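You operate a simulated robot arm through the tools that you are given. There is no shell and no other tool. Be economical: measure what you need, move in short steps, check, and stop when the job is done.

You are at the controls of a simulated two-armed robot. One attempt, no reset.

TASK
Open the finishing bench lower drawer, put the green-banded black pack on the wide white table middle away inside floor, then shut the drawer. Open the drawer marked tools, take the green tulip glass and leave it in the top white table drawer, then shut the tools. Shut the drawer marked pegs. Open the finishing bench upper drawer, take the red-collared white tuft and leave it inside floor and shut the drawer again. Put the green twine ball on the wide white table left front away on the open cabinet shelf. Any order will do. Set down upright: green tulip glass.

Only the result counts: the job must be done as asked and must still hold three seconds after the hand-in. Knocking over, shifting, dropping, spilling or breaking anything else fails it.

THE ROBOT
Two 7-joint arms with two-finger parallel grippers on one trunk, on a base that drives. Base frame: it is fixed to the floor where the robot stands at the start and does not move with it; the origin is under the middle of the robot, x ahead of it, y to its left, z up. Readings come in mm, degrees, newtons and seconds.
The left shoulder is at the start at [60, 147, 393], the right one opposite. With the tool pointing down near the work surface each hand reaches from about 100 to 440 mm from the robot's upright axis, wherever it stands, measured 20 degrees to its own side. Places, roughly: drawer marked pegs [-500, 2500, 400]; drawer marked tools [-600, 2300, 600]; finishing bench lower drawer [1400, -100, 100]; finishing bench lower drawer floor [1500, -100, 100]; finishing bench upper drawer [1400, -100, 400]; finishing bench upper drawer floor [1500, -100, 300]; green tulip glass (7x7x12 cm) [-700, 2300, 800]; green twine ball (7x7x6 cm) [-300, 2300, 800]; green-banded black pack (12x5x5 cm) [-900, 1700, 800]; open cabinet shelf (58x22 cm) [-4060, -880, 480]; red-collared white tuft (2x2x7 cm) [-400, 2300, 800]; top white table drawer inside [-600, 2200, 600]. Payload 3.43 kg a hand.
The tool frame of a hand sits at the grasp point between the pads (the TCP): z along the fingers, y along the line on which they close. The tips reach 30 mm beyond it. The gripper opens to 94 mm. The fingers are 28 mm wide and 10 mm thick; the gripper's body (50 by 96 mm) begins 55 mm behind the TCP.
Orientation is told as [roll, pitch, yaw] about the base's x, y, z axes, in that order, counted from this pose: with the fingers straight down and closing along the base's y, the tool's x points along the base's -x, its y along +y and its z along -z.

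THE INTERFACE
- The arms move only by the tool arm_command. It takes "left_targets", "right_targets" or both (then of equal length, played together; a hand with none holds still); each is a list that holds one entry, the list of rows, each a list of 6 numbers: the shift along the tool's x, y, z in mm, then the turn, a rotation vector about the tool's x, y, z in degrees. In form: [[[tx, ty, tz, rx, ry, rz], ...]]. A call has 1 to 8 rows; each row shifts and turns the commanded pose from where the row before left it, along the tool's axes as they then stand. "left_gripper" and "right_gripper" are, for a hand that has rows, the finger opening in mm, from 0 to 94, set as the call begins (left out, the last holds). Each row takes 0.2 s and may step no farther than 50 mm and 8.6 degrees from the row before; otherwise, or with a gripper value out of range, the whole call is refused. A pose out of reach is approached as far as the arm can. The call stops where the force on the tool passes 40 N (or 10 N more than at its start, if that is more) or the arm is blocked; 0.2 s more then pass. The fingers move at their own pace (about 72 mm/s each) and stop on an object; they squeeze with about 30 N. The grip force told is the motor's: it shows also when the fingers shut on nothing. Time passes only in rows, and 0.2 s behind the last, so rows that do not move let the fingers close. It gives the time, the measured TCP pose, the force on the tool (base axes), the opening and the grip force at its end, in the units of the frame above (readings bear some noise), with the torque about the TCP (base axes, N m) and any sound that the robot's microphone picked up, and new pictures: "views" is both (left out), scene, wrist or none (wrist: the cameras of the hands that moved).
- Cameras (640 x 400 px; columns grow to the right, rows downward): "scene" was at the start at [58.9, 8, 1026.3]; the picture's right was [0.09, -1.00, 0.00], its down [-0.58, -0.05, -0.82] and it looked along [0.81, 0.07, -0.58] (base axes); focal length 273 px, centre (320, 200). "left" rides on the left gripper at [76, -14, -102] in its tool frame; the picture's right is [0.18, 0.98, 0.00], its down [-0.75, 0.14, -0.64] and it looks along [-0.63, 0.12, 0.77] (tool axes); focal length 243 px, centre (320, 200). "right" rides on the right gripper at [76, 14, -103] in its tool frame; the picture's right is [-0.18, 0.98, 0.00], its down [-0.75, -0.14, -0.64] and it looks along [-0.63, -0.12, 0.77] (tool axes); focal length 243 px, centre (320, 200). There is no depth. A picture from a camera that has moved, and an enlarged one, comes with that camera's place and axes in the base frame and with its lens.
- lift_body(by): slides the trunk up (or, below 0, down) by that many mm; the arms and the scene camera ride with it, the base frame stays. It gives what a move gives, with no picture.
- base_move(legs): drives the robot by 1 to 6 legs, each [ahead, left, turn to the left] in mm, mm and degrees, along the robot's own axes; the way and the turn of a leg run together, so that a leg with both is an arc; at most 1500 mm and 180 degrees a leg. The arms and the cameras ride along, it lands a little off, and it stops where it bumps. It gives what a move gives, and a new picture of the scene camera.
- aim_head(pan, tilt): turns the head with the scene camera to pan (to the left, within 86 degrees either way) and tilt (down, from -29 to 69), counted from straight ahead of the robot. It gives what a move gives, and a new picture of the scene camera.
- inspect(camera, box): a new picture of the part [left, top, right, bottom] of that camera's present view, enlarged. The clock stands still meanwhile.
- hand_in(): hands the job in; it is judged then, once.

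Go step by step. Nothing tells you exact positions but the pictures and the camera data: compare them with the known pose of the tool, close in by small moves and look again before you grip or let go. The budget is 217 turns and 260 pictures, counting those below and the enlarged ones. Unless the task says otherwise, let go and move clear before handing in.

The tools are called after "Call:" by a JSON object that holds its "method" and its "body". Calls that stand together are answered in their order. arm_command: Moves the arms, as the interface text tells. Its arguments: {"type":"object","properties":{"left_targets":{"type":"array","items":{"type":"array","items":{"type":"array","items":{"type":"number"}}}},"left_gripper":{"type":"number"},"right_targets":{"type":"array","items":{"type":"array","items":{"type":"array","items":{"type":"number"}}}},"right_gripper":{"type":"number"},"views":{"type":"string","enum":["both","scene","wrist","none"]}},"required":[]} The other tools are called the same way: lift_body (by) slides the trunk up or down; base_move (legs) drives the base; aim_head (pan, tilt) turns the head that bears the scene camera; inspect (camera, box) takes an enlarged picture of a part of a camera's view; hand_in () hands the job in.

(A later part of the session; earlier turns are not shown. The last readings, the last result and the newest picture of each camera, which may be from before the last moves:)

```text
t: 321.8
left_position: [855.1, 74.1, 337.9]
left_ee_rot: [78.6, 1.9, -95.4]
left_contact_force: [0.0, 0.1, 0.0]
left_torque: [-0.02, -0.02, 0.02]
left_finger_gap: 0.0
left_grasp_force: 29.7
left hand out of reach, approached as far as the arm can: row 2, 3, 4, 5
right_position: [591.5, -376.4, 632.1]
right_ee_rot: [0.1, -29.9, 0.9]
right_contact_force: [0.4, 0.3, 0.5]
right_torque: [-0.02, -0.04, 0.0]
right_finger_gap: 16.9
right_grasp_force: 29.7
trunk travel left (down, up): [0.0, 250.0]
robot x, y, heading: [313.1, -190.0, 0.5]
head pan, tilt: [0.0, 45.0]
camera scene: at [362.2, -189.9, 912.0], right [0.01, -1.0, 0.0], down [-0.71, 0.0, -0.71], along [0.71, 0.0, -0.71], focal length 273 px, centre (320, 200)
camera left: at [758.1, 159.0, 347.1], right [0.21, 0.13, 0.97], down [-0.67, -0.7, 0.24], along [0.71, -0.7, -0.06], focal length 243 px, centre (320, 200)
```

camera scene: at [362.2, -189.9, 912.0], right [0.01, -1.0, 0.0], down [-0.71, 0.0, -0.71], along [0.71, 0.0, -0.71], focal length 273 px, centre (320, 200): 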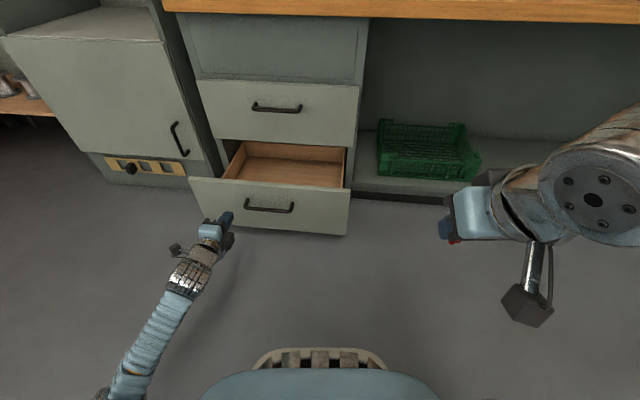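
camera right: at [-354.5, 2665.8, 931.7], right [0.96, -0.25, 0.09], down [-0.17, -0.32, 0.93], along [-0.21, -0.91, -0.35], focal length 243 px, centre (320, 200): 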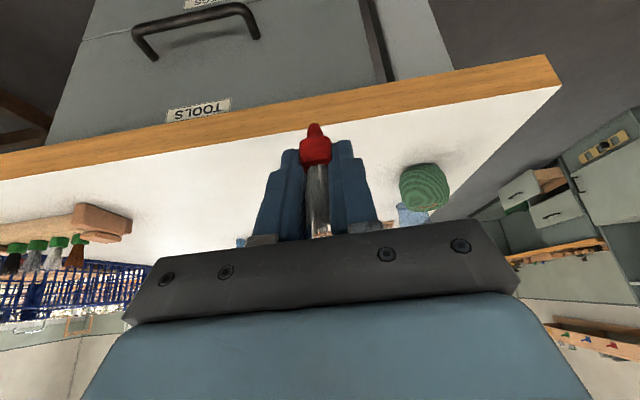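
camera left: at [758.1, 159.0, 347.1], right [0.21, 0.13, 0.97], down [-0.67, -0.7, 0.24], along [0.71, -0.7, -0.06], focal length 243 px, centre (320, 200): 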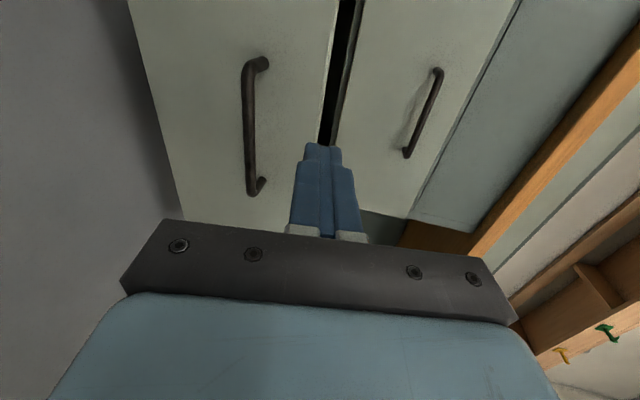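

The hand is too near the body to reach its set pose; I extend it forward a bit so it converges.

Call:
{"method": "arm_command", "body": {"left_targets": [[[0, 0, 25, 0, 0, 0], [0, 0, 25, 0, 0, 0], [0, 0, 20, 0, 0, 0], [0, 0, 0, 0, 0, 0]]], "views": "wrist"}}

```text
t: 322.8
left_position: [924.2, 77.0, 327.9]
left_ee_rot: [78.6, 2.1, -95.4]
left_contact_force: [-0.4, -0.4, -0.1]
left_torque: [-0.02, -0.03, 0.03]
left_finger_gap: 0.0
left_grasp_force: 29.9
left hand out of reach, approached as far as the arm can: row 1, 2
right_position: [590.8, -376.5, 632.6]
right_ee_rot: [0.0, -30.0, 0.7]
right_contact_force: [-0.8, -0.5, 0.4]
right_torque: [0.02, 0.03, -0.02]
right_finger_gap: 16.8
right_grasp_force: 29.8
trunk travel left (down, up): [0.0, 250.0]
robot x, y, heading: [309.7, -193.6, 0.3]
head pan, tilt: [0.0, 45.0]
camera left: at [828.6, 162.2, 337.7], right [0.21, 0.13, 0.97], down [-0.67, -0.7, 0.24], along [0.71, -0.7, -0.06], focal length 243 px, centre (320, 200)
```

left: 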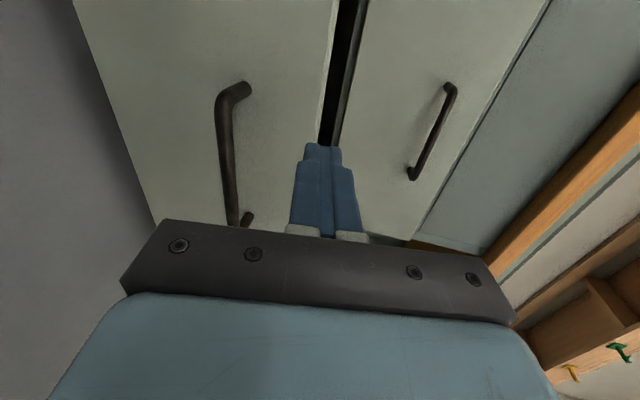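

Now it's reachable. I shift right 75 mm and down 48 mm so the tip meets the face above the handle.

Call:
{"method": "arm_command", "body": {"left_targets": [[[-38, -24, 0, 0, 5, 0], [-37, -24, 0, 0, 0, 0], [0, 0, 0, 0, 0, 0]]], "views": "both"}}

```text
t: 323.6
left_position: [912.9, 82.9, 328.2]
left_ee_rot: [77.3, 2.4, -94.3]
left_contact_force: [0.4, 0.3, 0.2]
left_torque: [0.04, 0.04, 0.0]
left_finger_gap: 0.0
left_grasp_force: 30.1
left hand out of reach, approached as far as the arm can: row 1, 2
right_position: [590.9, -375.5, 631.7]
right_ee_rot: [0.1, -30.0, 0.7]
right_contact_force: [0.2, -0.2, 0.6]
right_torque: [0.0, -0.03, 0.03]
right_finger_gap: 17.0
right_grasp_force: 30.0
trunk travel left (down, up): [0.0, 250.0]
robot x, y, heading: [310.2, -190.5, 0.3]
head pan, tilt: [0.0, 45.0]
camera scene: at [362.3, -189.8, 912.0], right [0.01, -1.0, 0.0], down [-0.71, 0.0, -0.71], along [0.71, 0.0, -0.71], focal length 273 px, centre (320, 200)
camera left: at [815.8, 166.0, 340.8], right [0.23, 0.13, 0.97], down [-0.65, -0.72, 0.25], along [0.73, -0.68, -0.08], focal length 243 px, centre (320, 200)
```

scene: 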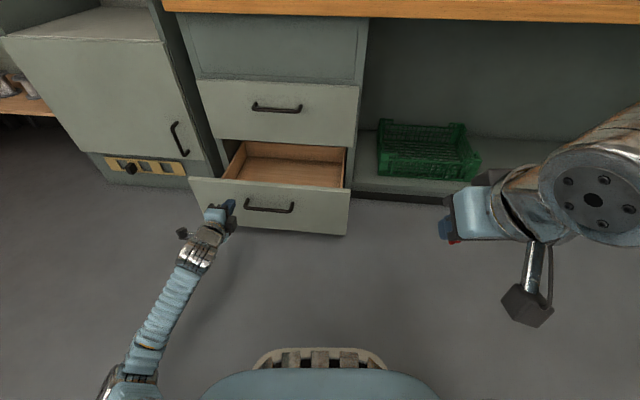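
left: 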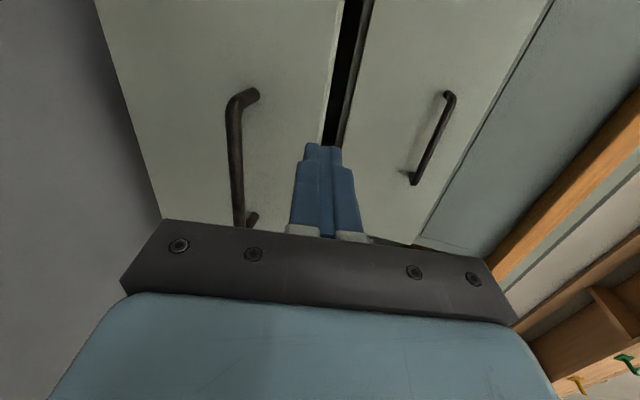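

This roll (camera outward) strains the left arm. I roll the hand 180° the other way round, as the right one had it, which is its natural mirror pose.

Call:
{"method": "arm_command", "body": {"left_targets": [[[0, 45, 0, 0, 0, -8], [0, 40, 0, 0, 0, -8], [0, 30, 0, 0, 0, -8.5], [0, 0, 0, 0, 0, -8.5], [0, 0, 0, 0, 0, -8.5], [0, 0, 0, 0, 0, -8.5], [0, 0, 0, 0, 0, -8.5], [0, 0, 0, 0, 0, -8.5]]], "views": "none"}}

Call:
{"method": "arm_command", "body": {"left_targets": [[[0, 0, 0, 0, 0, -8.5], [0, 0, 0, 0, 0, -8.5], [0, 0, 0, 0, 0, -8.5], [0, 0, 0, 0, 0, -8.5], [0, 0, 0, 0, 0, -8.5], [0, 0, 0, 0, 0, -8.5], [0, 0, 0, 0, 0, -8.5], [0, 0, 0, 0, 0, -8.5]]], "views": "both"}}

```text
t: 325.4
left_position: [939.3, 90.8, 440.6]
left_ee_rot: [63.6, -62.0, -69.0]
left_contact_force: [-0.2, -0.1, -0.8]
left_torque: [-0.03, -0.03, 0.0]
left_finger_gap: 0.0
left_grasp_force: 29.9
right_position: [591.5, -374.9, 632.2]
right_ee_rot: [0.1, -30.0, 0.8]
right_contact_force: [0.0, -0.1, 0.4]
right_torque: [0.0, 0.01, 0.04]
right_finger_gap: 16.9
right_grasp_force: 29.9
trunk travel left (down, up): [0.0, 250.0]
robot x, y, heading: [309.1, -193.6, 0.3]
head pan, tilt: [0.0, 45.0]
```

```text
t: 327.2
left_position: [938.6, 88.0, 438.3]
left_ee_rot: [-72.4, -46.0, 74.5]
left_contact_force: [-0.1, 0.1, -0.2]
left_torque: [0.03, 0.01, 0.01]
left_finger_gap: 0.0
left_grasp_force: 29.9
right_position: [591.9, -375.8, 632.4]
right_ee_rot: [0.1, -30.0, 0.8]
right_contact_force: [-0.2, -0.4, -0.1]
right_torque: [0.01, 0.0, 0.01]
right_finger_gap: 16.6
right_grasp_force: 30.2
trunk travel left (down, up): [0.0, 250.0]
robot x, y, heading: [311.8, -188.4, 0.1]
head pan, tilt: [0.0, 45.0]
camera scene: at [362.2, -189.8, 912.0], right [0.01, -1.0, 0.0], down [-0.71, 0.0, -0.71], along [0.71, 0.0, -0.71], focal length 273 px, centre (320, 200)
camera left: at [825.6, 32.8, 416.4], right [-0.14, 0.61, -0.78], down [-0.5, 0.64, 0.58], along [0.85, 0.47, 0.22], focal length 243 px, centre (320, 200)
```

scene: 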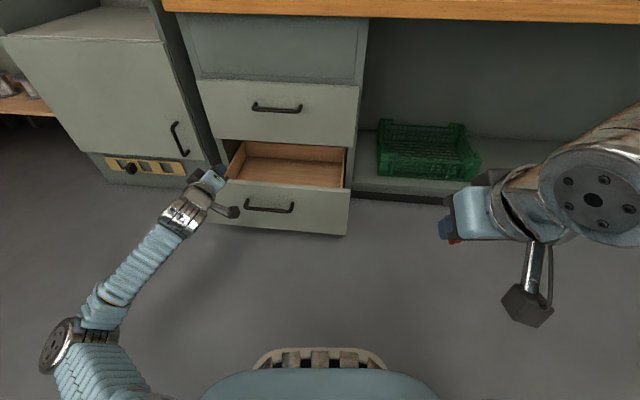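
left: 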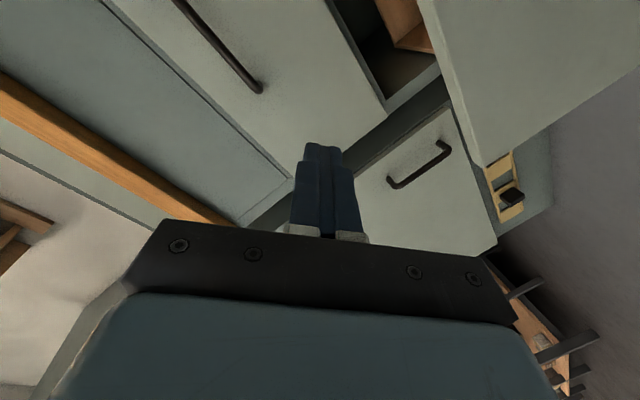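

I finish the roll (42° more) and level the hand.

Call:
{"method": "arm_command", "body": {"left_targets": [[[0, 0, 0, 0, 0, -8.5], [0, 0, 0, 0, 0, -8.5], [0, 0, 0, 0, 0, -8.5], [0, 0, 0, 0, 0, -8.5], [0, 0, 0, 0, 0, -8.5], [0, 0, 0, 6, 0, 0], [0, 0, 0, 5, 0, 0]]], "views": "both"}}

```text
t: 328.8
left_position: [938.7, 89.0, 442.7]
left_ee_rot: [-89.0, -5.0, 86.3]
left_contact_force: [0.4, -0.5, 0.5]
left_torque: [0.0, 0.01, -0.02]
left_finger_gap: 0.2
left_grasp_force: 30.5
right_position: [591.0, -376.2, 632.4]
right_ee_rot: [0.1, -30.0, 0.8]
right_contact_force: [0.6, -0.1, -0.7]
right_torque: [0.02, 0.01, 0.0]
right_finger_gap: 17.0
right_grasp_force: 30.3
trunk travel left (down, up): [0.0, 250.0]
robot x, y, heading: [310.7, -192.1, 0.2]
head pan, tilt: [0.0, 45.0]
camera scene: at [362.2, -189.9, 912.1], right [0.01, -1.0, 0.0], down [-0.71, 0.0, -0.71], along [0.71, 0.0, -0.71], focal length 273 px, centre (320, 200)
camera left: at [831.0, 19.2, 451.3], right [-0.02, -0.1, -0.99], down [-0.59, 0.8, -0.06], along [0.8, 0.59, -0.08], focal length 243 px, centre (320, 200)
```

scene: 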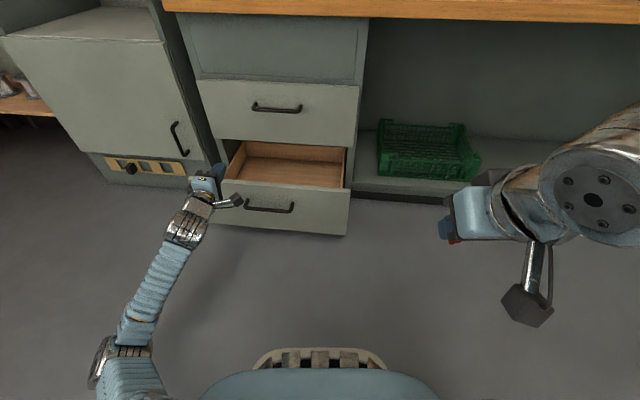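
left: 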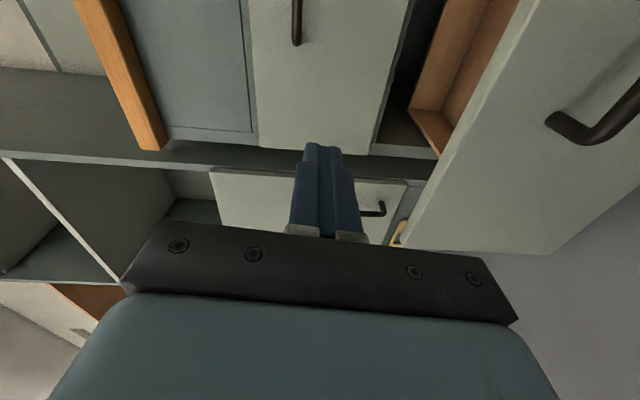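

Now it's in the natural pose. I bring it right and down to the lower drawer's face height.

Call:
{"method": "arm_command", "body": {"left_targets": [[[20, 40, 0, 0, 0, 0], [20, 40, 0, 0, 0, 0], [20, 40, 0, 0, 0, 0], [20, 40, 0, 0, 0, 0], [0, 10, 0, 0, 0, 0]]], "views": "both"}}

```text
t: 330.0
left_position: [936.6, 137.5, 330.3]
left_ee_rot: [-88.8, -5.0, 85.8]
left_contact_force: [0.3, 0.7, -0.7]
left_torque: [-0.01, -0.03, 0.0]
left_finger_gap: 0.0
left_grasp_force: 29.9
left hand out of reach, approached as far as the arm can: row 1, 2, 3, 4, 5
right_position: [590.5, -376.4, 632.8]
right_ee_rot: [0.1, -30.0, 0.8]
right_contact_force: [0.0, 0.8, -0.3]
right_torque: [0.0, -0.02, 0.01]
right_finger_gap: 17.0
right_grasp_force: 30.2
trunk travel left (down, up): [0.0, 250.0]
robot x, y, heading: [310.7, -189.9, 0.4]
head pan, tilt: [0.0, 45.0]
camera scene: at [362.2, -189.9, 912.0], right [0.01, -1.0, 0.0], down [-0.71, 0.0, -0.71], along [0.71, 0.0, -0.71], focal length 273 px, centre (320, 200)
camera left: at [828.7, 68.6, 342.0], right [-0.03, -0.1, -0.99], down [-0.59, 0.81, -0.06], along [0.81, 0.58, -0.08], focal length 243 px, centre (320, 200)
```

scene: 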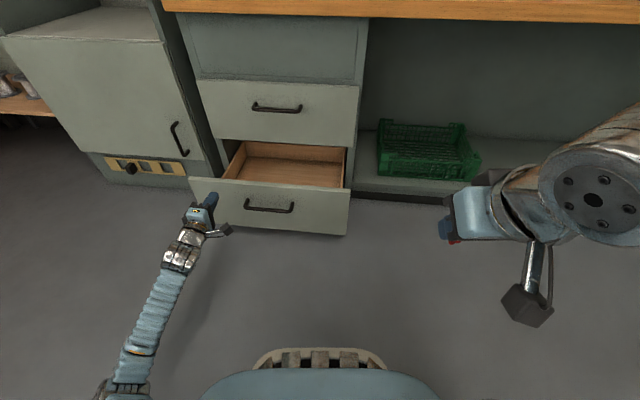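
left: 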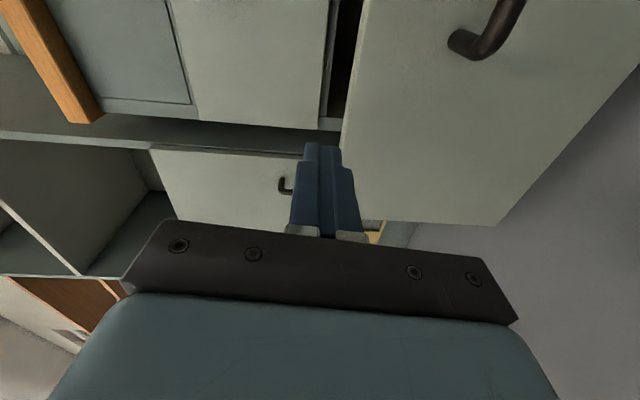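

The left arm ended in a bad branch. I raise it and turn it back to the plain fingers-down pose first, then re-approach.

Call:
{"method": "arm_command", "body": {"left_targets": [[[-20, -45, 0, 0, 0, 0], [-20, -45, 0, 0, 0, 0], [-20, -45, 0, 0, 0, 0], [-20, -45, 0, 0, 0, 0], [0, 0, 0, -4.949, 4.949, 4.949], [0, 0, 0, -4.949, 4.949, 4.949], [0, 0, 0, -4.949, 4.949, 4.949], [0, 0, 0, -4.949, 4.949, 4.949]]], "views": "none"}}

Call:
{"method": "arm_command", "body": {"left_targets": [[[0, 0, 0, -4.949, 4.949, 4.949], [0, 0, 0, -4.949, 4.949, 4.949], [0, 0, 0, -4.949, 4.949, 4.949], [0, 0, 0, -4.949, 4.949, 4.949], [0, 0, 0, -4.949, 4.949, 4.949], [0, 0, 0, -4.949, 4.949, 4.949], [0, 0, 0, -4.949, 4.949, 4.949], [0, 0, 0, -4.949, 4.949, 4.949]]], "views": "scene"}}

```text
t: 331.8
left_position: [945.9, 202.9, 515.1]
left_ee_rot: [-63.3, -19.6, 61.9]
left_contact_force: [0.3, 0.4, 0.3]
left_torque: [-0.01, 0.01, -0.03]
left_finger_gap: 0.3
left_grasp_force: 29.6
right_position: [591.0, -375.6, 631.6]
right_ee_rot: [0.1, -30.0, 0.9]
right_contact_force: [0.5, -0.1, -0.2]
right_torque: [-0.03, 0.01, 0.03]
right_finger_gap: 16.8
right_grasp_force: 29.8
trunk travel left (down, up): [0.0, 250.0]
robot x, y, heading: [308.2, -192.0, 0.2]
head pan, tilt: [0.0, 45.0]
```

```text
t: 333.6
left_position: [944.8, 202.1, 515.3]
left_ee_rot: [-5.5, -8.6, 6.3]
left_contact_force: [0.5, 0.5, 1.1]
left_torque: [-0.04, 0.0, 0.02]
left_finger_gap: 0.0
left_grasp_force: 29.7
right_position: [591.1, -376.3, 632.5]
right_ee_rot: [0.1, -29.9, 0.9]
right_contact_force: [0.3, -0.6, 0.5]
right_torque: [-0.01, -0.02, -0.05]
right_finger_gap: 17.0
right_grasp_force: 30.0
trunk travel left (down, up): [0.0, 250.0]
robot x, y, heading: [314.3, -187.1, 0.4]
head pan, tilt: [0.0, 45.0]
camera scene: at [362.1, -189.7, 912.1], right [0.01, -1.0, 0.0], down [-0.71, 0.0, -0.71], along [0.71, 0.0, -0.71], focal length 273 px, centre (320, 200)
```

scene: 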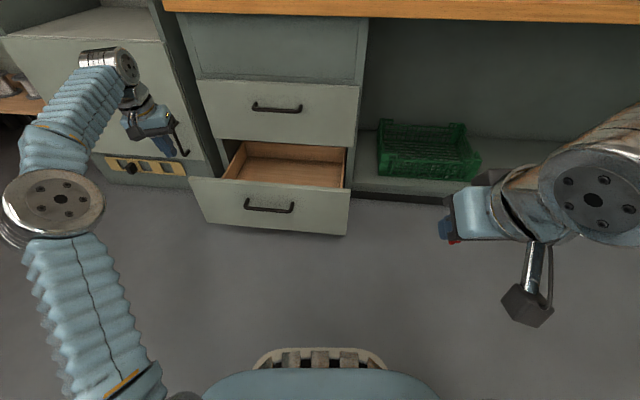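

Back to fingers-down. I bring it to a pose like the right hand's at the start, then do the mirrored turn.

Call:
{"method": "arm_command", "body": {"left_targets": [[[22, -38, 19, 0, 0, 0], [22, -38, 19, 0, 0, 0], [22, -38, 19, 0, 0, 0], [22, -38, 19, 0, 0, 0], [22, -38, 19, 0, 0, 0], [0, 0, 0, 4.949, -4.949, -4.949], [0, 0, 0, 4.949, -4.949, -4.949], [0, 0, 0, 4.949, -4.949, -4.949]]], "views": "none"}}

Call:
{"method": "arm_command", "body": {"left_targets": [[[0, 0, 0, 4.949, -4.949, -4.949], [0, 0, 0, 4.949, -4.949, -4.949], [0, 0, 0, 4.949, -4.949, -4.949], [0, 0, 0, 4.949, -4.949, -4.949], [0, 0, 0, 4.949, -4.949, -4.949], [0, 0, 0, 4.949, -4.949, -4.949], [0, 0, 0, 4.949, -4.949, -4.949], [0, 0, 0, 4.949, -4.949, -4.949]]], "views": "both"}}

```text
t: 335.4
left_position: [870.7, -6.0, 424.7]
left_ee_rot: [-25.3, -19.2, 25.1]
left_contact_force: [-0.6, -0.2, 0.3]
left_torque: [0.04, 0.01, 0.01]
left_finger_gap: 0.0
left_grasp_force: 30.4
right_position: [590.7, -376.5, 632.3]
right_ee_rot: [0.1, -30.0, 0.9]
right_contact_force: [0.0, 0.2, -0.3]
right_torque: [-0.01, 0.01, 0.01]
right_finger_gap: 17.1
right_grasp_force: 30.1
trunk travel left (down, up): [0.0, 250.0]
robot x, y, heading: [312.6, -188.7, 0.4]
head pan, tilt: [0.0, 45.0]
```

```text
t: 337.2
left_position: [870.2, -6.4, 424.5]
left_ee_rot: [-83.4, -9.6, 81.0]
left_contact_force: [0.5, 0.2, 0.0]
left_torque: [0.02, -0.02, 0.03]
left_finger_gap: 0.0
left_grasp_force: 29.9
right_position: [591.1, -374.8, 631.2]
right_ee_rot: [0.1, -30.1, 0.9]
right_contact_force: [0.1, -0.5, -0.5]
right_torque: [0.01, 0.0, 0.0]
right_finger_gap: 16.9
right_grasp_force: 30.0
trunk travel left (down, up): [0.0, 250.0]
robot x, y, heading: [311.1, -191.3, 0.5]
head pan, tilt: [0.0, 45.0]
camera scene: at [362.2, -189.9, 912.1], right [0.01, -1.0, 0.0], down [-0.71, 0.0, -0.71], along [0.71, 0.0, -0.71], focal length 273 px, centre (320, 200)
camera left: at [758.1, -68.9, 438.7], right [-0.12, 0.0, -0.99], down [-0.53, 0.85, 0.06], along [0.84, 0.53, -0.1], focal length 243 px, centre (320, 200)
```

scene: 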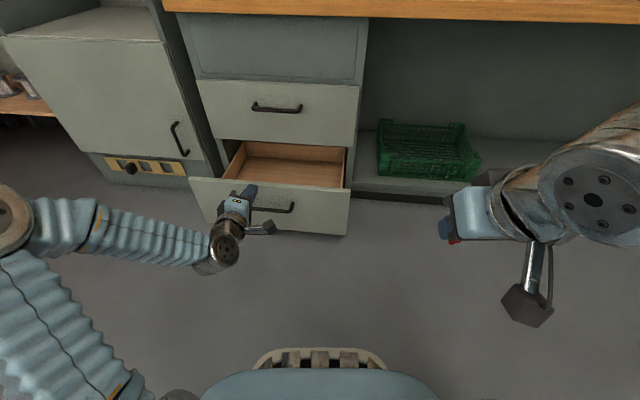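
left: 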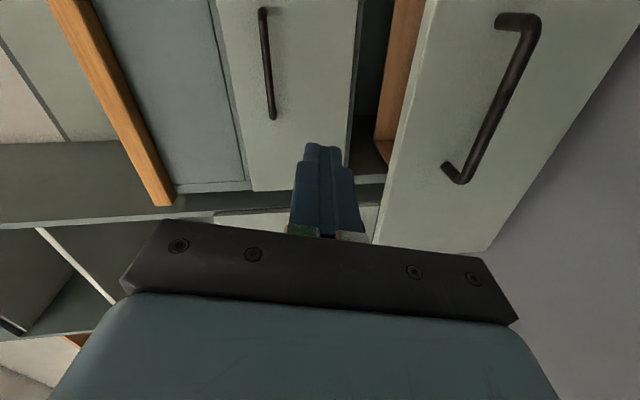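

Natural pose reached. I trim the aim and lower to the lower drawer's face height (z≈272).

Call:
{"method": "arm_command", "body": {"left_targets": [[[0, 0, 0, 6.5, 0, 0], [0, 0, 0, 0, -8, 0], [0, 40, 0, 0, 0, 0], [0, 40, 0, 0, 0, 0], [0, 40, 0, 0, 0, 0], [0, 32, 0, 0, 0, 0]]], "views": "both"}}

```text
t: 338.6
left_position: [874.3, 18.5, 273.2]
left_ee_rot: [-91.1, -9.5, 89.0]
left_contact_force: [0.4, -0.7, 0.5]
left_torque: [0.01, -0.01, 0.0]
left_finger_gap: 0.0
left_grasp_force: 30.3
right_position: [592.1, -376.6, 631.1]
right_ee_rot: [0.2, -30.0, 0.8]
right_contact_force: [-1.1, 0.1, -0.6]
right_torque: [-0.02, 0.0, -0.02]
right_finger_gap: 17.1
right_grasp_force: 29.8
trunk travel left (down, up): [0.0, 250.0]
robot x, y, heading: [306.6, -192.0, 0.3]
head pan, tilt: [0.0, 45.0]
camera scene: at [362.2, -189.9, 912.1], right [0.01, -1.0, 0.0], down [-0.71, 0.0, -0.71], along [0.71, 0.0, -0.71], focal length 273 px, centre (320, 200)
camera left: at [769.6, -55.2, 272.8], right [0.02, -0.02, -1.0], down [-0.63, 0.78, -0.03], along [0.78, 0.63, 0.0], focal length 243 px, centre (320, 200)
```

scene: 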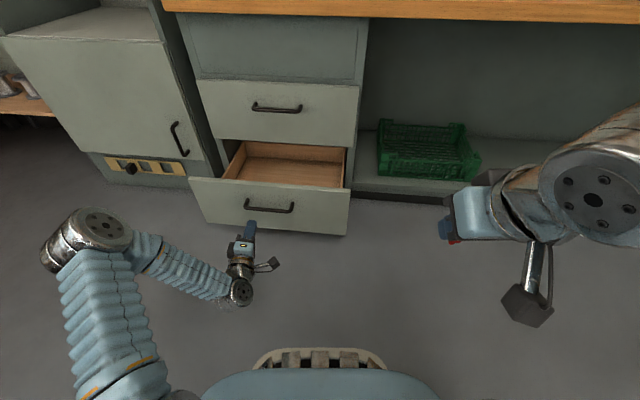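
left: 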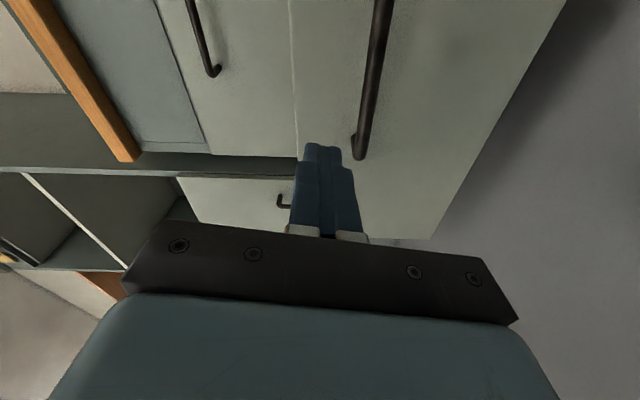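

Well aimed. I drive up to the face and push with small steps.

Call:
{"method": "base_move", "body": {"legs": [[105, 0, 0]]}}

Call:
{"method": "arm_command", "body": {"left_targets": [[[0, 0, 20, 0, 0, 0], [0, 0, 20, 0, 0, 0], [0, 0, 20, 0, 0, 0], [0, 0, 20, 0, 0, 0], [0, 0, 20, 0, 0, 0], [0, 0, 20, 0, 0, 0], [0, 0, 20, 0, 0, 0], [0, 0, 20, 0, 0, 0]]], "views": "scene"}}

```text
t: 339.7
left_position: [977.5, 21.3, 272.1]
left_ee_rot: [-91.0, -9.5, 89.1]
left_contact_force: [0.2, 0.5, -0.5]
left_torque: [0.0, 0.0, 0.0]
left_finger_gap: 0.2
left_grasp_force: 30.3
right_position: [694.0, -375.0, 631.2]
right_ee_rot: [0.2, -29.9, 1.0]
right_contact_force: [0.4, -0.3, -0.1]
right_torque: [-0.02, -0.03, 0.0]
right_finger_gap: 16.8
right_grasp_force: 30.0
trunk travel left (down, up): [0.0, 250.0]
robot x, y, heading: [414.4, -189.2, 0.3]
head pan, tilt: [0.0, 45.0]
camera scene: at [465.0, -189.2, 912.0], right [0.01, -1.0, 0.0], down [-0.71, 0.0, -0.71], along [0.71, 0.0, -0.71], focal length 273 px, centre (320, 200)
```

scene: 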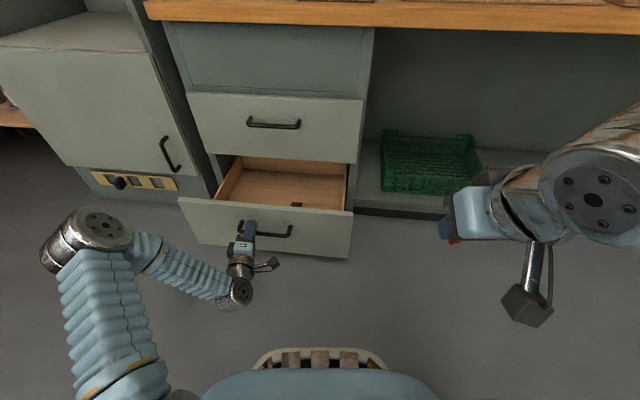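

```text
t: 341.5
left_position: [1137.5, 19.4, 276.6]
left_ee_rot: [-91.1, -9.6, 89.2]
left_contact_force: [0.2, -0.2, 0.4]
left_torque: [-0.03, 0.0, 0.0]
left_finger_gap: 0.0
left_grasp_force: 29.9
right_position: [693.8, -375.1, 631.5]
right_ee_rot: [0.1, -29.9, 0.8]
right_contact_force: [-0.4, -0.4, 0.6]
right_torque: [-0.01, -0.02, -0.02]
right_finger_gap: 17.0
right_grasp_force: 29.9
trunk travel left (down, up): [0.0, 250.0]
robot x, y, heading: [410.5, -186.5, 0.4]
head pan, tilt: [0.0, 45.0]
camera scene: at [464.9, -189.2, 912.1], right [0.01, -1.0, 0.0], down [-0.71, 0.0, -0.71], along [0.71, 0.0, -0.71], focal length 273 px, centre (320, 200)
```

scene: 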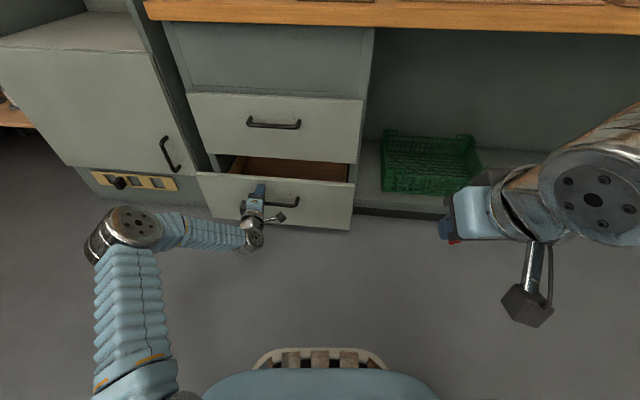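

Closing nicely. I continue to the stop.

Call:
{"method": "arm_command", "body": {"left_targets": [[[0, 1, 20, 0, 0, 0], [0, 1, 20, 0, 0, 0], [0, 1, 20, 0, 0, 0], [0, 1, 15, 0, 0, 0], [0, 0, 12, 0, 0, 0], [0, 0, 10, 0, 0, 0], [0, 0, 10, 0, 0, 0], [0, 0, 10, 0, 0, 0]]], "views": "scene"}}

```text
t: 343.3
left_position: [1243.9, 16.7, 273.5]
left_ee_rot: [-91.2, -9.5, 89.2]
left_contact_force: [-14.2, 1.6, 5.9]
left_torque: [-0.06, -0.15, -0.19]
left_finger_gap: 0.0
left_grasp_force: 30.4
right_position: [694.0, -374.8, 632.4]
right_ee_rot: [0.1, -30.0, 1.0]
right_contact_force: [1.0, -0.2, 0.4]
right_torque: [-0.02, 0.01, 0.02]
right_finger_gap: 16.8
right_grasp_force: 29.4
trunk travel left (down, up): [0.0, 250.0]
robot x, y, heading: [412.8, -189.6, 0.6]
head pan, tilt: [0.0, 45.0]
stopped in row 8 (left hand): the force on the tool passed its limit at 77 N (the readings are from after the stop); the commanded pose is now the measured one
camera scene: at [464.1, -189.2, 912.2], right [0.01, -1.0, 0.0], down [-0.71, -0.01, -0.71], along [0.71, 0.01, -0.71], focal length 273 px, centre (320, 200)
```

scene: 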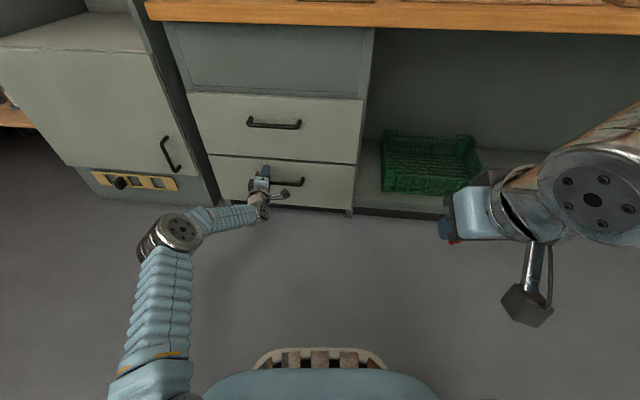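

The lower drawer is shut. Now the upper handle: I back off, rise to z≈452, and open the fingers.

Call:
{"method": "arm_command", "body": {"left_targets": [[[0, 0, -45, 0, 0, 0], [0, 0, -45, 0, 0, 0], [0, 0, -45, 0, 0, 0], [10, -45, 0, 0, 0, 0], [10, -45, 0, 0, 0, 0], [10, -45, 0, 0, 0, 0], [5, -40, 0, 0, 0, 0]]], "left_gripper": 94, "views": "both"}}

```text
t: 344.9
left_position: [1105.3, -47.0, 438.2]
left_ee_rot: [-91.0, -9.6, 89.0]
left_contact_force: [-0.2, 0.2, 0.1]
left_torque: [-0.01, -0.04, 0.03]
left_finger_gap: 94.0
left_grasp_force: 0.0
right_position: [694.2, -374.3, 631.7]
right_ee_rot: [0.1, -29.8, 0.8]
right_contact_force: [0.2, 0.2, -0.3]
right_torque: [-0.04, -0.01, 0.01]
right_finger_gap: 17.0
right_grasp_force: 30.2
trunk travel left (down, up): [0.0, 250.0]
robot x, y, heading: [412.8, -186.6, 0.5]
head pan, tilt: [0.0, 45.0]
camera scene: at [465.0, -189.0, 911.9], right [0.01, -1.0, 0.0], down [-0.71, -0.01, -0.71], along [0.71, 0.01, -0.71], focal length 273 px, centre (320, 200)
camera left: at [1001.8, -120.6, 437.7], right [0.02, -0.02, -1.0], down [-0.63, 0.78, -0.03], along [0.78, 0.63, 0.0], focal length 243 px, centre (320, 200)
```

scene: 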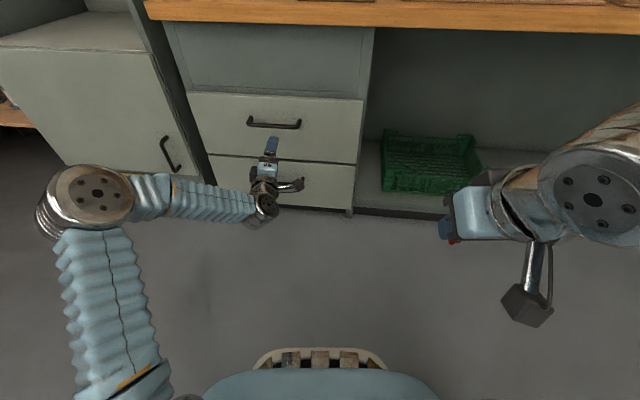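
left: 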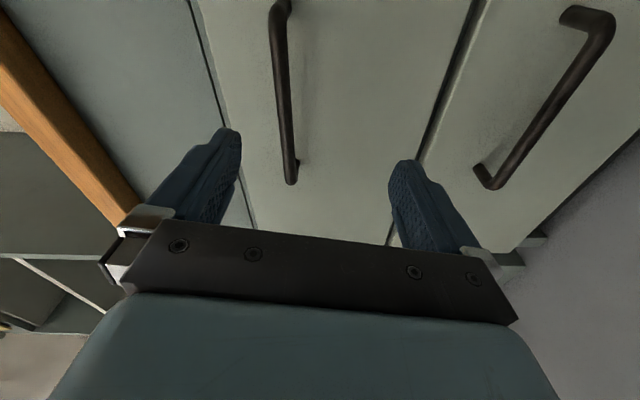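

The bar is at z≈471, y from -119 to 37. I raise 33 mm and advance onto it.

Call:
{"method": "arm_command", "body": {"left_targets": [[[0, -33, 20, 0, 0, 0], [0, 0, 40, 0, 0, 0], [0, 0, 40, 0, 0, 0], [0, 0, 18, 0, 0, 0]]], "views": "wrist"}}

```text
t: 345.9
left_position: [1225.3, -54.3, 472.5]
left_ee_rot: [-91.0, -9.5, 89.0]
left_contact_force: [0.2, -0.2, 0.4]
left_torque: [-0.01, 0.02, 0.0]
left_finger_gap: 94.2
left_grasp_force: 0.0
right_position: [694.4, -374.8, 632.2]
right_ee_rot: [0.1, -30.0, 0.9]
right_contact_force: [-1.0, 0.0, 0.0]
right_torque: [-0.01, 0.05, 0.0]
right_finger_gap: 16.9
right_grasp_force: 29.9
trunk travel left (down, up): [0.0, 250.0]
robot x, y, heading: [409.0, -187.5, 0.7]
head pan, tilt: [0.0, 45.0]
camera left: at [1120.2, -128.7, 473.1], right [0.02, -0.02, -1.0], down [-0.63, 0.78, -0.03], along [0.78, 0.63, 0.0], focal length 243 px, centre (320, 200)
```

left: 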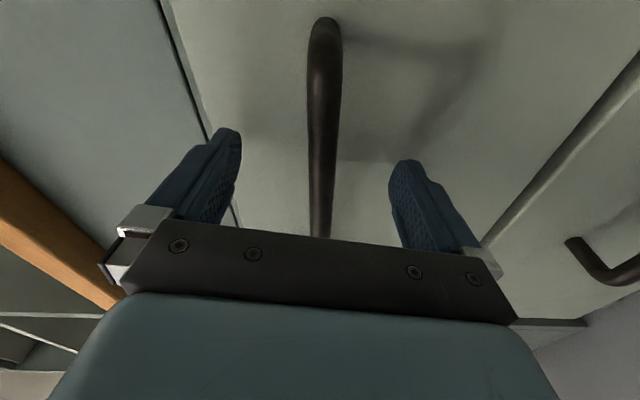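

The bar is centred between the fingers. I close and pull.

Call:
{"method": "arm_command", "body": {"left_targets": [[[0, 0, 3, 0, 0, 0], [0, 0, 0, 0, 0, 0], [0, 0, 0, 0, 0, 0], [0, 0, 0, 0, 0, 0], [0, 0, 0, 0, 0, 0]]], "left_gripper": 0, "views": "none"}}

Call:
{"method": "arm_command", "body": {"left_targets": [[[0, 0, -20, 0, 0, 0], [0, 0, -20, 0, 0, 0], [0, 0, -20, 0, 0, 0], [0, 0, -20, 0, 0, 0], [0, 0, -20, 0, 0, 0], [0, 0, -20, 0, 0, 0], [0, 0, -20, 0, 0, 0], [0, 0, -20, 0, 0, 0]]], "views": "scene"}}

```text
t: 347.1
left_position: [1227.6, -52.1, 472.0]
left_ee_rot: [-91.0, -9.4, 89.1]
left_contact_force: [0.0, -0.9, -3.4]
left_torque: [-1.17, 0.13, 0.01]
left_finger_gap: 22.1
left_grasp_force: 44.9
right_position: [694.9, -375.0, 631.5]
right_ee_rot: [0.1, -29.9, 0.9]
right_contact_force: [-0.5, -0.3, -0.8]
right_torque: [0.02, 0.0, 0.0]
right_finger_gap: 17.1
right_grasp_force: 30.0
trunk travel left (down, up): [0.0, 250.0]
robot x, y, heading: [418.1, -189.9, 0.3]
head pan, tilt: [0.0, 45.0]
```

```text
t: 348.3
left_position: [1126.9, -42.1, 472.0]
left_ee_rot: [-91.3, -9.4, 90.0]
left_contact_force: [0.5, 3.8, 1.6]
left_torque: [-1.07, 0.1, -0.69]
left_finger_gap: 22.1
left_grasp_force: 45.8
right_position: [693.9, -373.9, 632.4]
right_ee_rot: [0.1, -30.0, 1.0]
right_contact_force: [0.5, 0.1, -0.2]
right_torque: [0.02, 0.05, -0.01]
right_finger_gap: 16.8
right_grasp_force: 29.7
trunk travel left (down, up): [0.0, 250.0]
robot x, y, heading: [409.3, -186.7, 0.5]
head pan, tilt: [0.0, 45.0]
stopped in row 6 (left hand): the force on the tool passed its limit at 42 N (the readings are from after the stop); the commanded pose is now the measured one
camera scene: at [464.8, -188.5, 911.9], right [0.01, -1.0, 0.0], down [-0.71, -0.01, -0.71], along [0.71, 0.01, -0.71], focal length 273 px, centre (320, 200)
```

scene: 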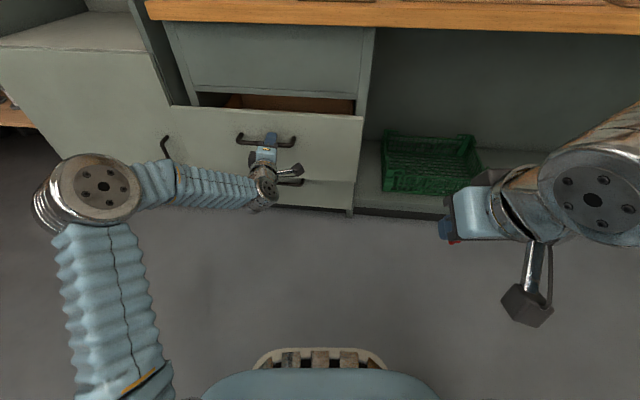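

The drawer tracks slightly to the left as it opens; I follow that line.

Call:
{"method": "arm_command", "body": {"left_targets": [[[-1.6, 0, -20, 0, 0, 0], [-1.6, 0, -20, 0, 0, 0], [-1.6, 0, -20, 0, 0, 0], [-1.6, 0, -20, 0, 0, 0], [-1.6, 0, -20, 0, 0, 0], [-1.6, 0, -20, 0, 0, 0]]], "views": "scene"}}

```text
t: 349.9
left_position: [1007.6, -29.5, 471.3]
left_ee_rot: [-91.9, -9.4, 90.6]
left_contact_force: [0.4, 3.6, 5.5]
left_torque: [-1.26, 0.04, -0.52]
left_finger_gap: 22.1
left_grasp_force: 45.2
right_position: [694.1, -373.6, 631.9]
right_ee_rot: [0.1, -30.0, 1.0]
right_contact_force: [0.0, 0.6, -0.2]
right_torque: [-0.02, 0.01, 0.0]
right_finger_gap: 16.8
right_grasp_force: 30.0
trunk travel left (down, up): [0.0, 250.0]
robot x, y, heading: [411.0, -191.2, 0.8]
head pan, tilt: [0.0, 45.0]
stopped in row 6 (left hand): the force on the tool passed its limit at 41 N (the readings are from after the stop); the commanded pose is now the measured one
camera scene: at [464.6, -188.4, 911.7], right [0.01, -1.0, 0.0], down [-0.71, -0.01, -0.71], along [0.71, 0.01, -0.71], focal length 273 px, centre (320, 200)
```

scene: 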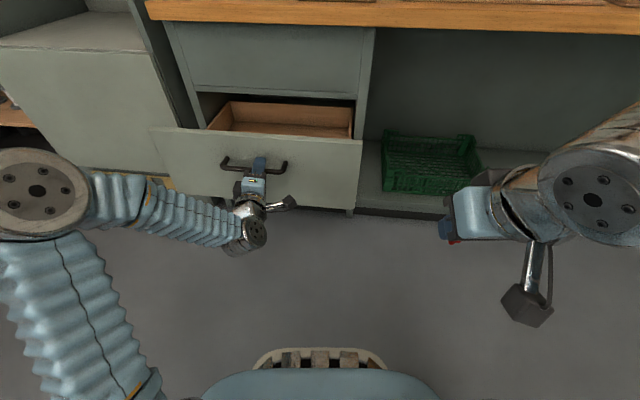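

The drawer is ~220 mm open, enough. I let go, back the left hand off and raise it clear.

Call:
{"method": "arm_command", "body": {"left_targets": [[[0, 0, 0, 0, 0, 0], [0, 0, 0, 0, 0, 0], [0, 0, -40, 0, 0, 0], [0, 0, -40, 0, 0, 0], [0, 0, -30, 0, 0, 0]]], "left_gripper": 94, "views": "none"}}

Call:
{"method": "arm_command", "body": {"left_targets": [[[-20, -45, 0, 0, 0, 0], [-20, -45, 0, 0, 0, 0], [-20, -45, 0, 0, 0, 0], [-20, -45, 0, 0, 0, 0], [-20, -45, 0, 0, 0, 0]]], "right_targets": [[[0, 0, 0, -3.875, 0, -6.71], [0, 0, 0, -3.875, 0, -6.71], [0, 0, 0, -3.875, 0, -6.71], [0, 0, 0, -3.875, 0, -6.71], [0, 0, 0, -3.875, 0, -6.71]]], "views": "scene"}}

```text
t: 351.1
left_position: [930.0, -32.0, 469.1]
left_ee_rot: [-91.6, -9.5, 90.5]
left_contact_force: [-0.8, 0.1, 0.8]
left_torque: [-0.01, 0.0, 0.0]
left_finger_gap: 94.1
left_grasp_force: 0.1
left hand out of reach, approached as far as the arm can: row 5
right_position: [694.4, -373.3, 632.3]
right_ee_rot: [0.1, -30.1, 1.0]
right_contact_force: [-1.2, 0.6, 0.0]
right_torque: [0.02, 0.01, -0.01]
right_finger_gap: 17.1
right_grasp_force: 29.9
trunk travel left (down, up): [0.0, 250.0]
robot x, y, heading: [408.5, -188.1, 0.5]
head pan, tilt: [0.0, 45.0]
```

```text
t: 352.3
left_position: [925.7, 26.7, 708.1]
left_ee_rot: [-91.8, -9.6, 90.4]
left_contact_force: [1.1, 0.2, 0.0]
left_torque: [0.02, -0.03, -0.02]
left_finger_gap: 93.9
left_grasp_force: 0.0
right_position: [694.2, -373.5, 631.7]
right_ee_rot: [0.1, -30.0, 40.0]
right_contact_force: [-0.2, 0.2, -0.2]
right_torque: [0.01, -0.03, -0.01]
right_finger_gap: 16.8
right_grasp_force: 29.9
trunk travel left (down, up): [0.0, 250.0]
robot x, y, heading: [412.1, -191.6, 0.6]
head pan, tilt: [0.0, 45.0]
camera scene: at [465.0, -188.6, 912.0], right [0.01, -1.0, 0.0], down [-0.71, -0.01, -0.71], along [0.71, 0.01, -0.71], focal length 273 px, centre (320, 200)
```

scene: 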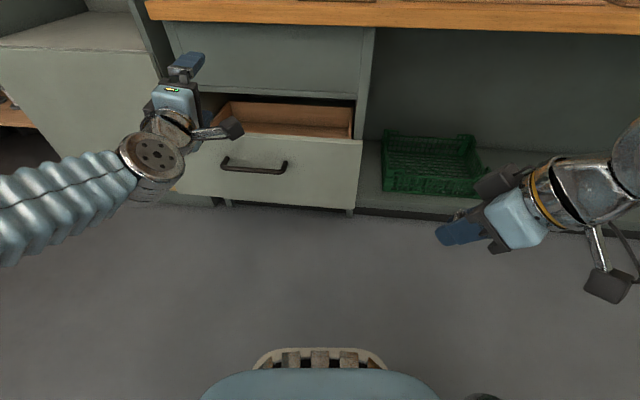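

I finish turning the right hand to 62°, shift the base forward-left, and bring the tuft over the open drawer.

Call:
{"method": "arm_command", "body": {"right_targets": [[[0, 0, 0, -3.875, 0, -6.71], [0, 0, 0, -3.875, 0, -6.71], [0, 0, 0, -3.6, 0, -6.2], [-7.5, 0, -13, 0, 0, 0]]], "views": "none"}}

Call:
{"method": "base_move", "body": {"legs": [[0, 130, 0], [120, 0, 0]]}}

Call:
{"method": "arm_command", "body": {"right_targets": [[[-32.3, -29.5, 18.6, 0, 0, 0], [-32.3, -29.5, 18.6, 0, 0, 0], [-32.3, -29.5, 18.6, 0, 0, 0], [-32.3, -29.5, 18.6, 0, 0, 0], [-32.3, -29.5, 18.6, 0, 0, 0], [-32.3, -29.5, 18.6, 0, 0, 0]]], "views": "both"}}

```text
t: 353.3
left_position: [924.2, 27.4, 708.8]
left_ee_rot: [-91.7, -9.5, 90.5]
left_contact_force: [0.2, 0.0, 0.4]
left_torque: [-0.05, 0.03, 0.01]
left_finger_gap: 93.7
left_grasp_force: 0.2
right_position: [693.2, -373.0, 647.1]
right_ee_rot: [0.2, -30.1, 62.5]
right_contact_force: [-0.4, 0.9, -0.2]
right_torque: [-0.01, -0.02, -0.01]
right_finger_gap: 16.7
right_grasp_force: 30.4
trunk travel left (down, up): [0.0, 250.0]
robot x, y, heading: [414.7, -190.6, 0.5]
head pan, tilt: [0.0, 45.0]
```

```text
t: 355.4
left_position: [1046.5, 158.2, 708.3]
left_ee_rot: [-91.7, -9.5, 90.5]
left_contact_force: [-0.2, 0.8, 0.5]
left_torque: [-0.01, 0.0, 0.0]
left_finger_gap: 94.4
left_grasp_force: 0.1
right_position: [814.0, -242.2, 648.0]
right_ee_rot: [0.1, -30.0, 62.3]
right_contact_force: [-0.9, 0.2, -0.1]
right_torque: [-0.01, 0.03, 0.03]
right_finger_gap: 16.7
right_grasp_force: 29.7
trunk travel left (down, up): [0.0, 250.0]
robot x, y, heading: [530.0, -54.9, 0.5]
head pan, tilt: [0.0, 45.0]
camera scene: at [585.1, -56.6, 912.0], right [0.01, -1.0, 0.0], down [-0.71, -0.01, -0.71], along [0.71, 0.01, -0.71], focal length 273 px, centre (320, 200)
```

scene: 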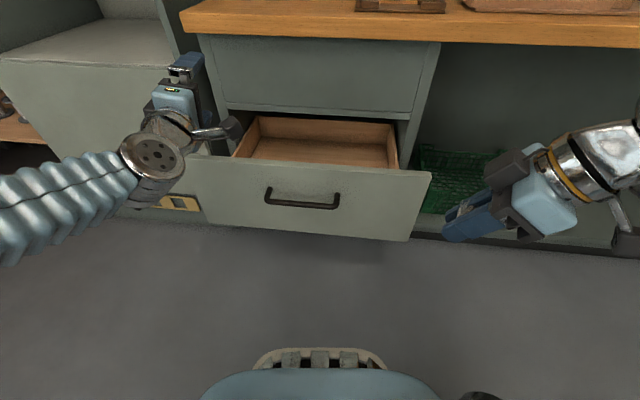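

```text
t: 356.8
left_position: [1045.3, 157.8, 708.7]
left_ee_rot: [-91.7, -9.3, 90.6]
left_contact_force: [0.5, -0.4, 1.0]
left_torque: [-0.02, 0.05, 0.03]
left_finger_gap: 94.1
left_grasp_force: 0.1
right_position: [1074.5, -124.7, 647.7]
right_ee_rot: [0.3, -30.1, 62.3]
right_contact_force: [0.2, -0.2, 0.1]
right_torque: [-0.03, -0.05, -0.02]
right_finger_gap: 16.7
right_grasp_force: 30.7
trunk travel left (down, up): [0.0, 250.0]
robot x, y, heading: [531.7, -57.0, 0.4]
head pan, tilt: [0.0, 45.0]
camera scene: at [584.8, -56.7, 912.0], right [0.01, -1.0, 0.0], down [-0.71, -0.01, -0.71], along [0.71, 0.01, -0.71], focal length 273 px, centre (320, 200)
camera right: at [1007.2, -221.6, 698.4], right [-0.8, 0.6, 0.09], down [0.28, 0.23, 0.93], along [0.53, 0.77, -0.35], focal length 243 px, centre (320, 200)
```

scene: 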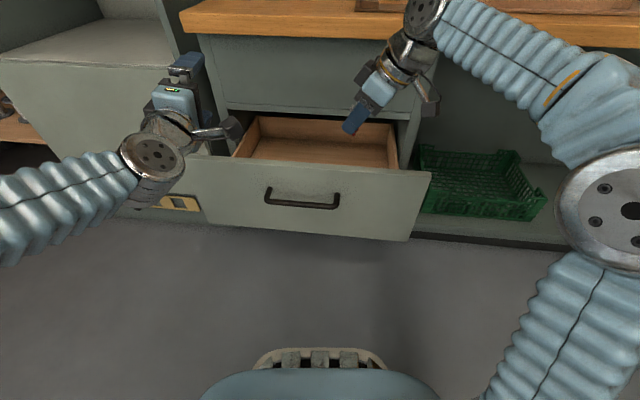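
right: 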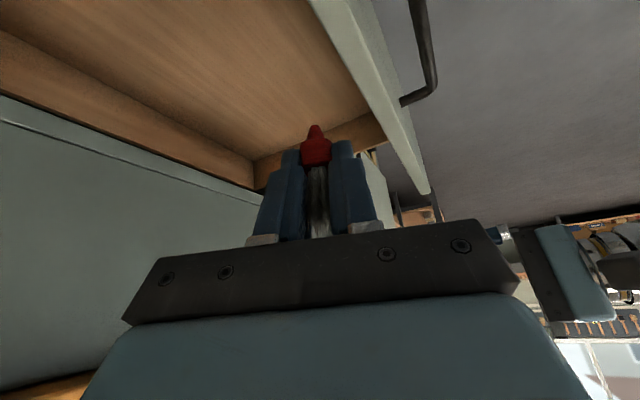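

The drawer is empty and in line. I move to [1165, -85] and lower 150 mm.

Call:
{"method": "arm_command", "body": {"right_targets": [[[-33, -30.5, 19, 0, 0, 0], [-33, -30.5, 19, 0, 0, 0], [22, 0, 38, 0, 0, 0], [22, 0, 38, 0, 0, 0], [22, 0, 38, 0, 0, 0]]], "views": "both"}}

```text
t: 358.0
left_position: [1045.1, 158.4, 709.1]
left_ee_rot: [-91.7, -9.4, 90.4]
left_contact_force: [-0.3, 0.2, -0.4]
left_torque: [0.0, 0.0, -0.03]
left_finger_gap: 93.8
left_grasp_force: 0.1
right_position: [1163.8, -83.4, 517.5]
right_ee_rot: [0.1, -30.1, 62.5]
right_contact_force: [-0.1, 0.3, 0.2]
right_torque: [0.02, -0.02, 0.0]
right_finger_gap: 17.0
right_grasp_force: 29.8
trunk travel left (down, up): [0.0, 250.0]
robot x, y, heading: [532.7, -54.9, 0.4]
head pan, tilt: [0.0, 45.0]
camera scene: at [585.0, -56.4, 912.1], right [0.01, -1.0, 0.0], down [-0.71, -0.01, -0.71], along [0.71, 0.01, -0.71], focal length 273 px, centre (320, 200)
camera right: at [1096.7, -181.2, 567.5], right [-0.8, 0.59, 0.09], down [0.28, 0.23, 0.93], along [0.53, 0.77, -0.35], focal length 243 px, centre (320, 200)
```

scene: 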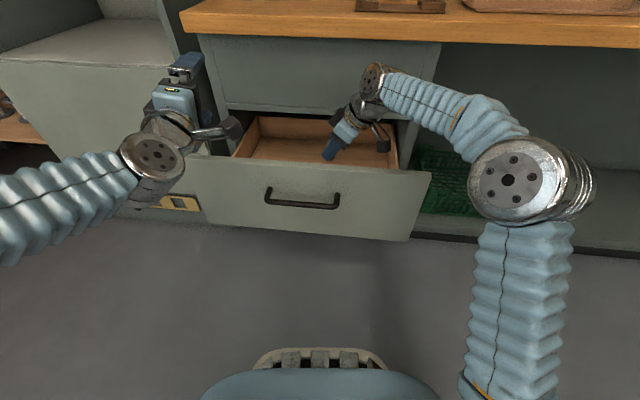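
right: 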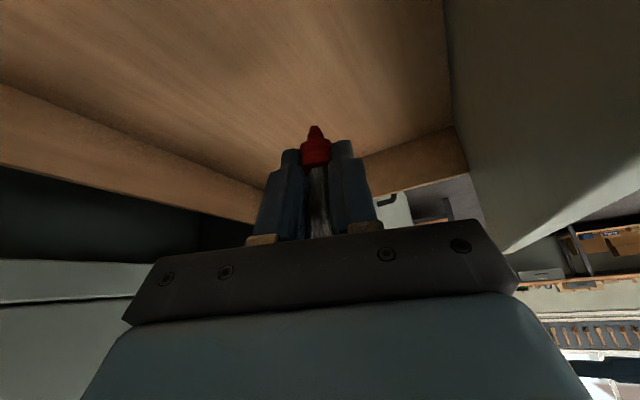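

Clear on all sides. I lower 100 mm more.

Call:
{"method": "arm_command", "body": {"right_targets": [[[17.5, 0, 30.3, 0, 0, 0], [17.5, 0, 30.3, 0, 0, 0], [12.5, 0, 21.7, 0, 0, 0], [0, 0, 0, 0, 0, 0]]], "views": "both"}}

```text
t: 359.0
left_position: [1046.0, 157.8, 708.8]
left_ee_rot: [-91.8, -9.5, 90.4]
left_contact_force: [0.3, -0.1, -0.6]
left_torque: [0.0, 0.02, 0.02]
left_finger_gap: 93.9
left_grasp_force: 0.0
right_position: [1163.0, -84.2, 422.3]
right_ee_rot: [0.0, -30.0, 62.3]
right_contact_force: [-0.2, -1.5, 1.4]
right_torque: [0.01, 0.02, -0.01]
right_finger_gap: 16.7
right_grasp_force: 30.2
trunk travel left (down, up): [0.0, 250.0]
robot x, y, heading: [528.9, -58.3, 0.4]
head pan, tilt: [0.0, 45.0]
camera scene: at [585.1, -56.5, 912.0], right [0.01, -1.0, 0.0], down [-0.71, -0.01, -0.71], along [0.71, 0.01, -0.71], focal length 273 px, centre (320, 200)
camera right: at [1095.7, -181.2, 473.2], right [-0.8, 0.6, 0.09], down [0.28, 0.23, 0.93], along [0.53, 0.77, -0.35], focal length 243 px, centre (320, 200)
```

scene: 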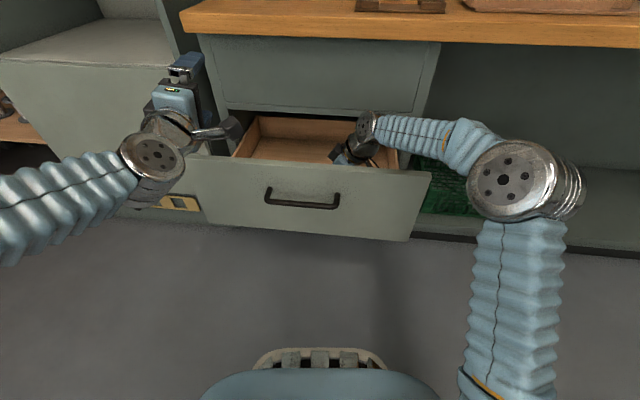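
right: 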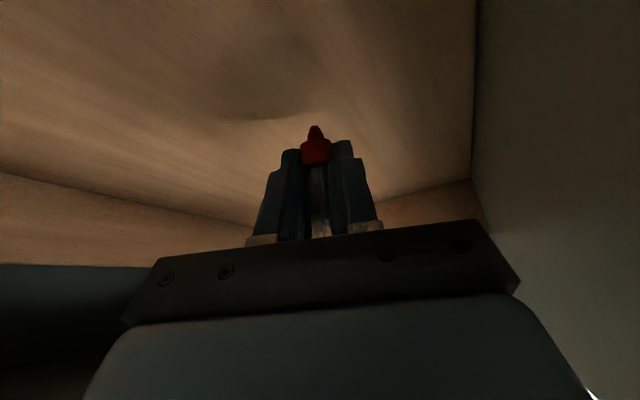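

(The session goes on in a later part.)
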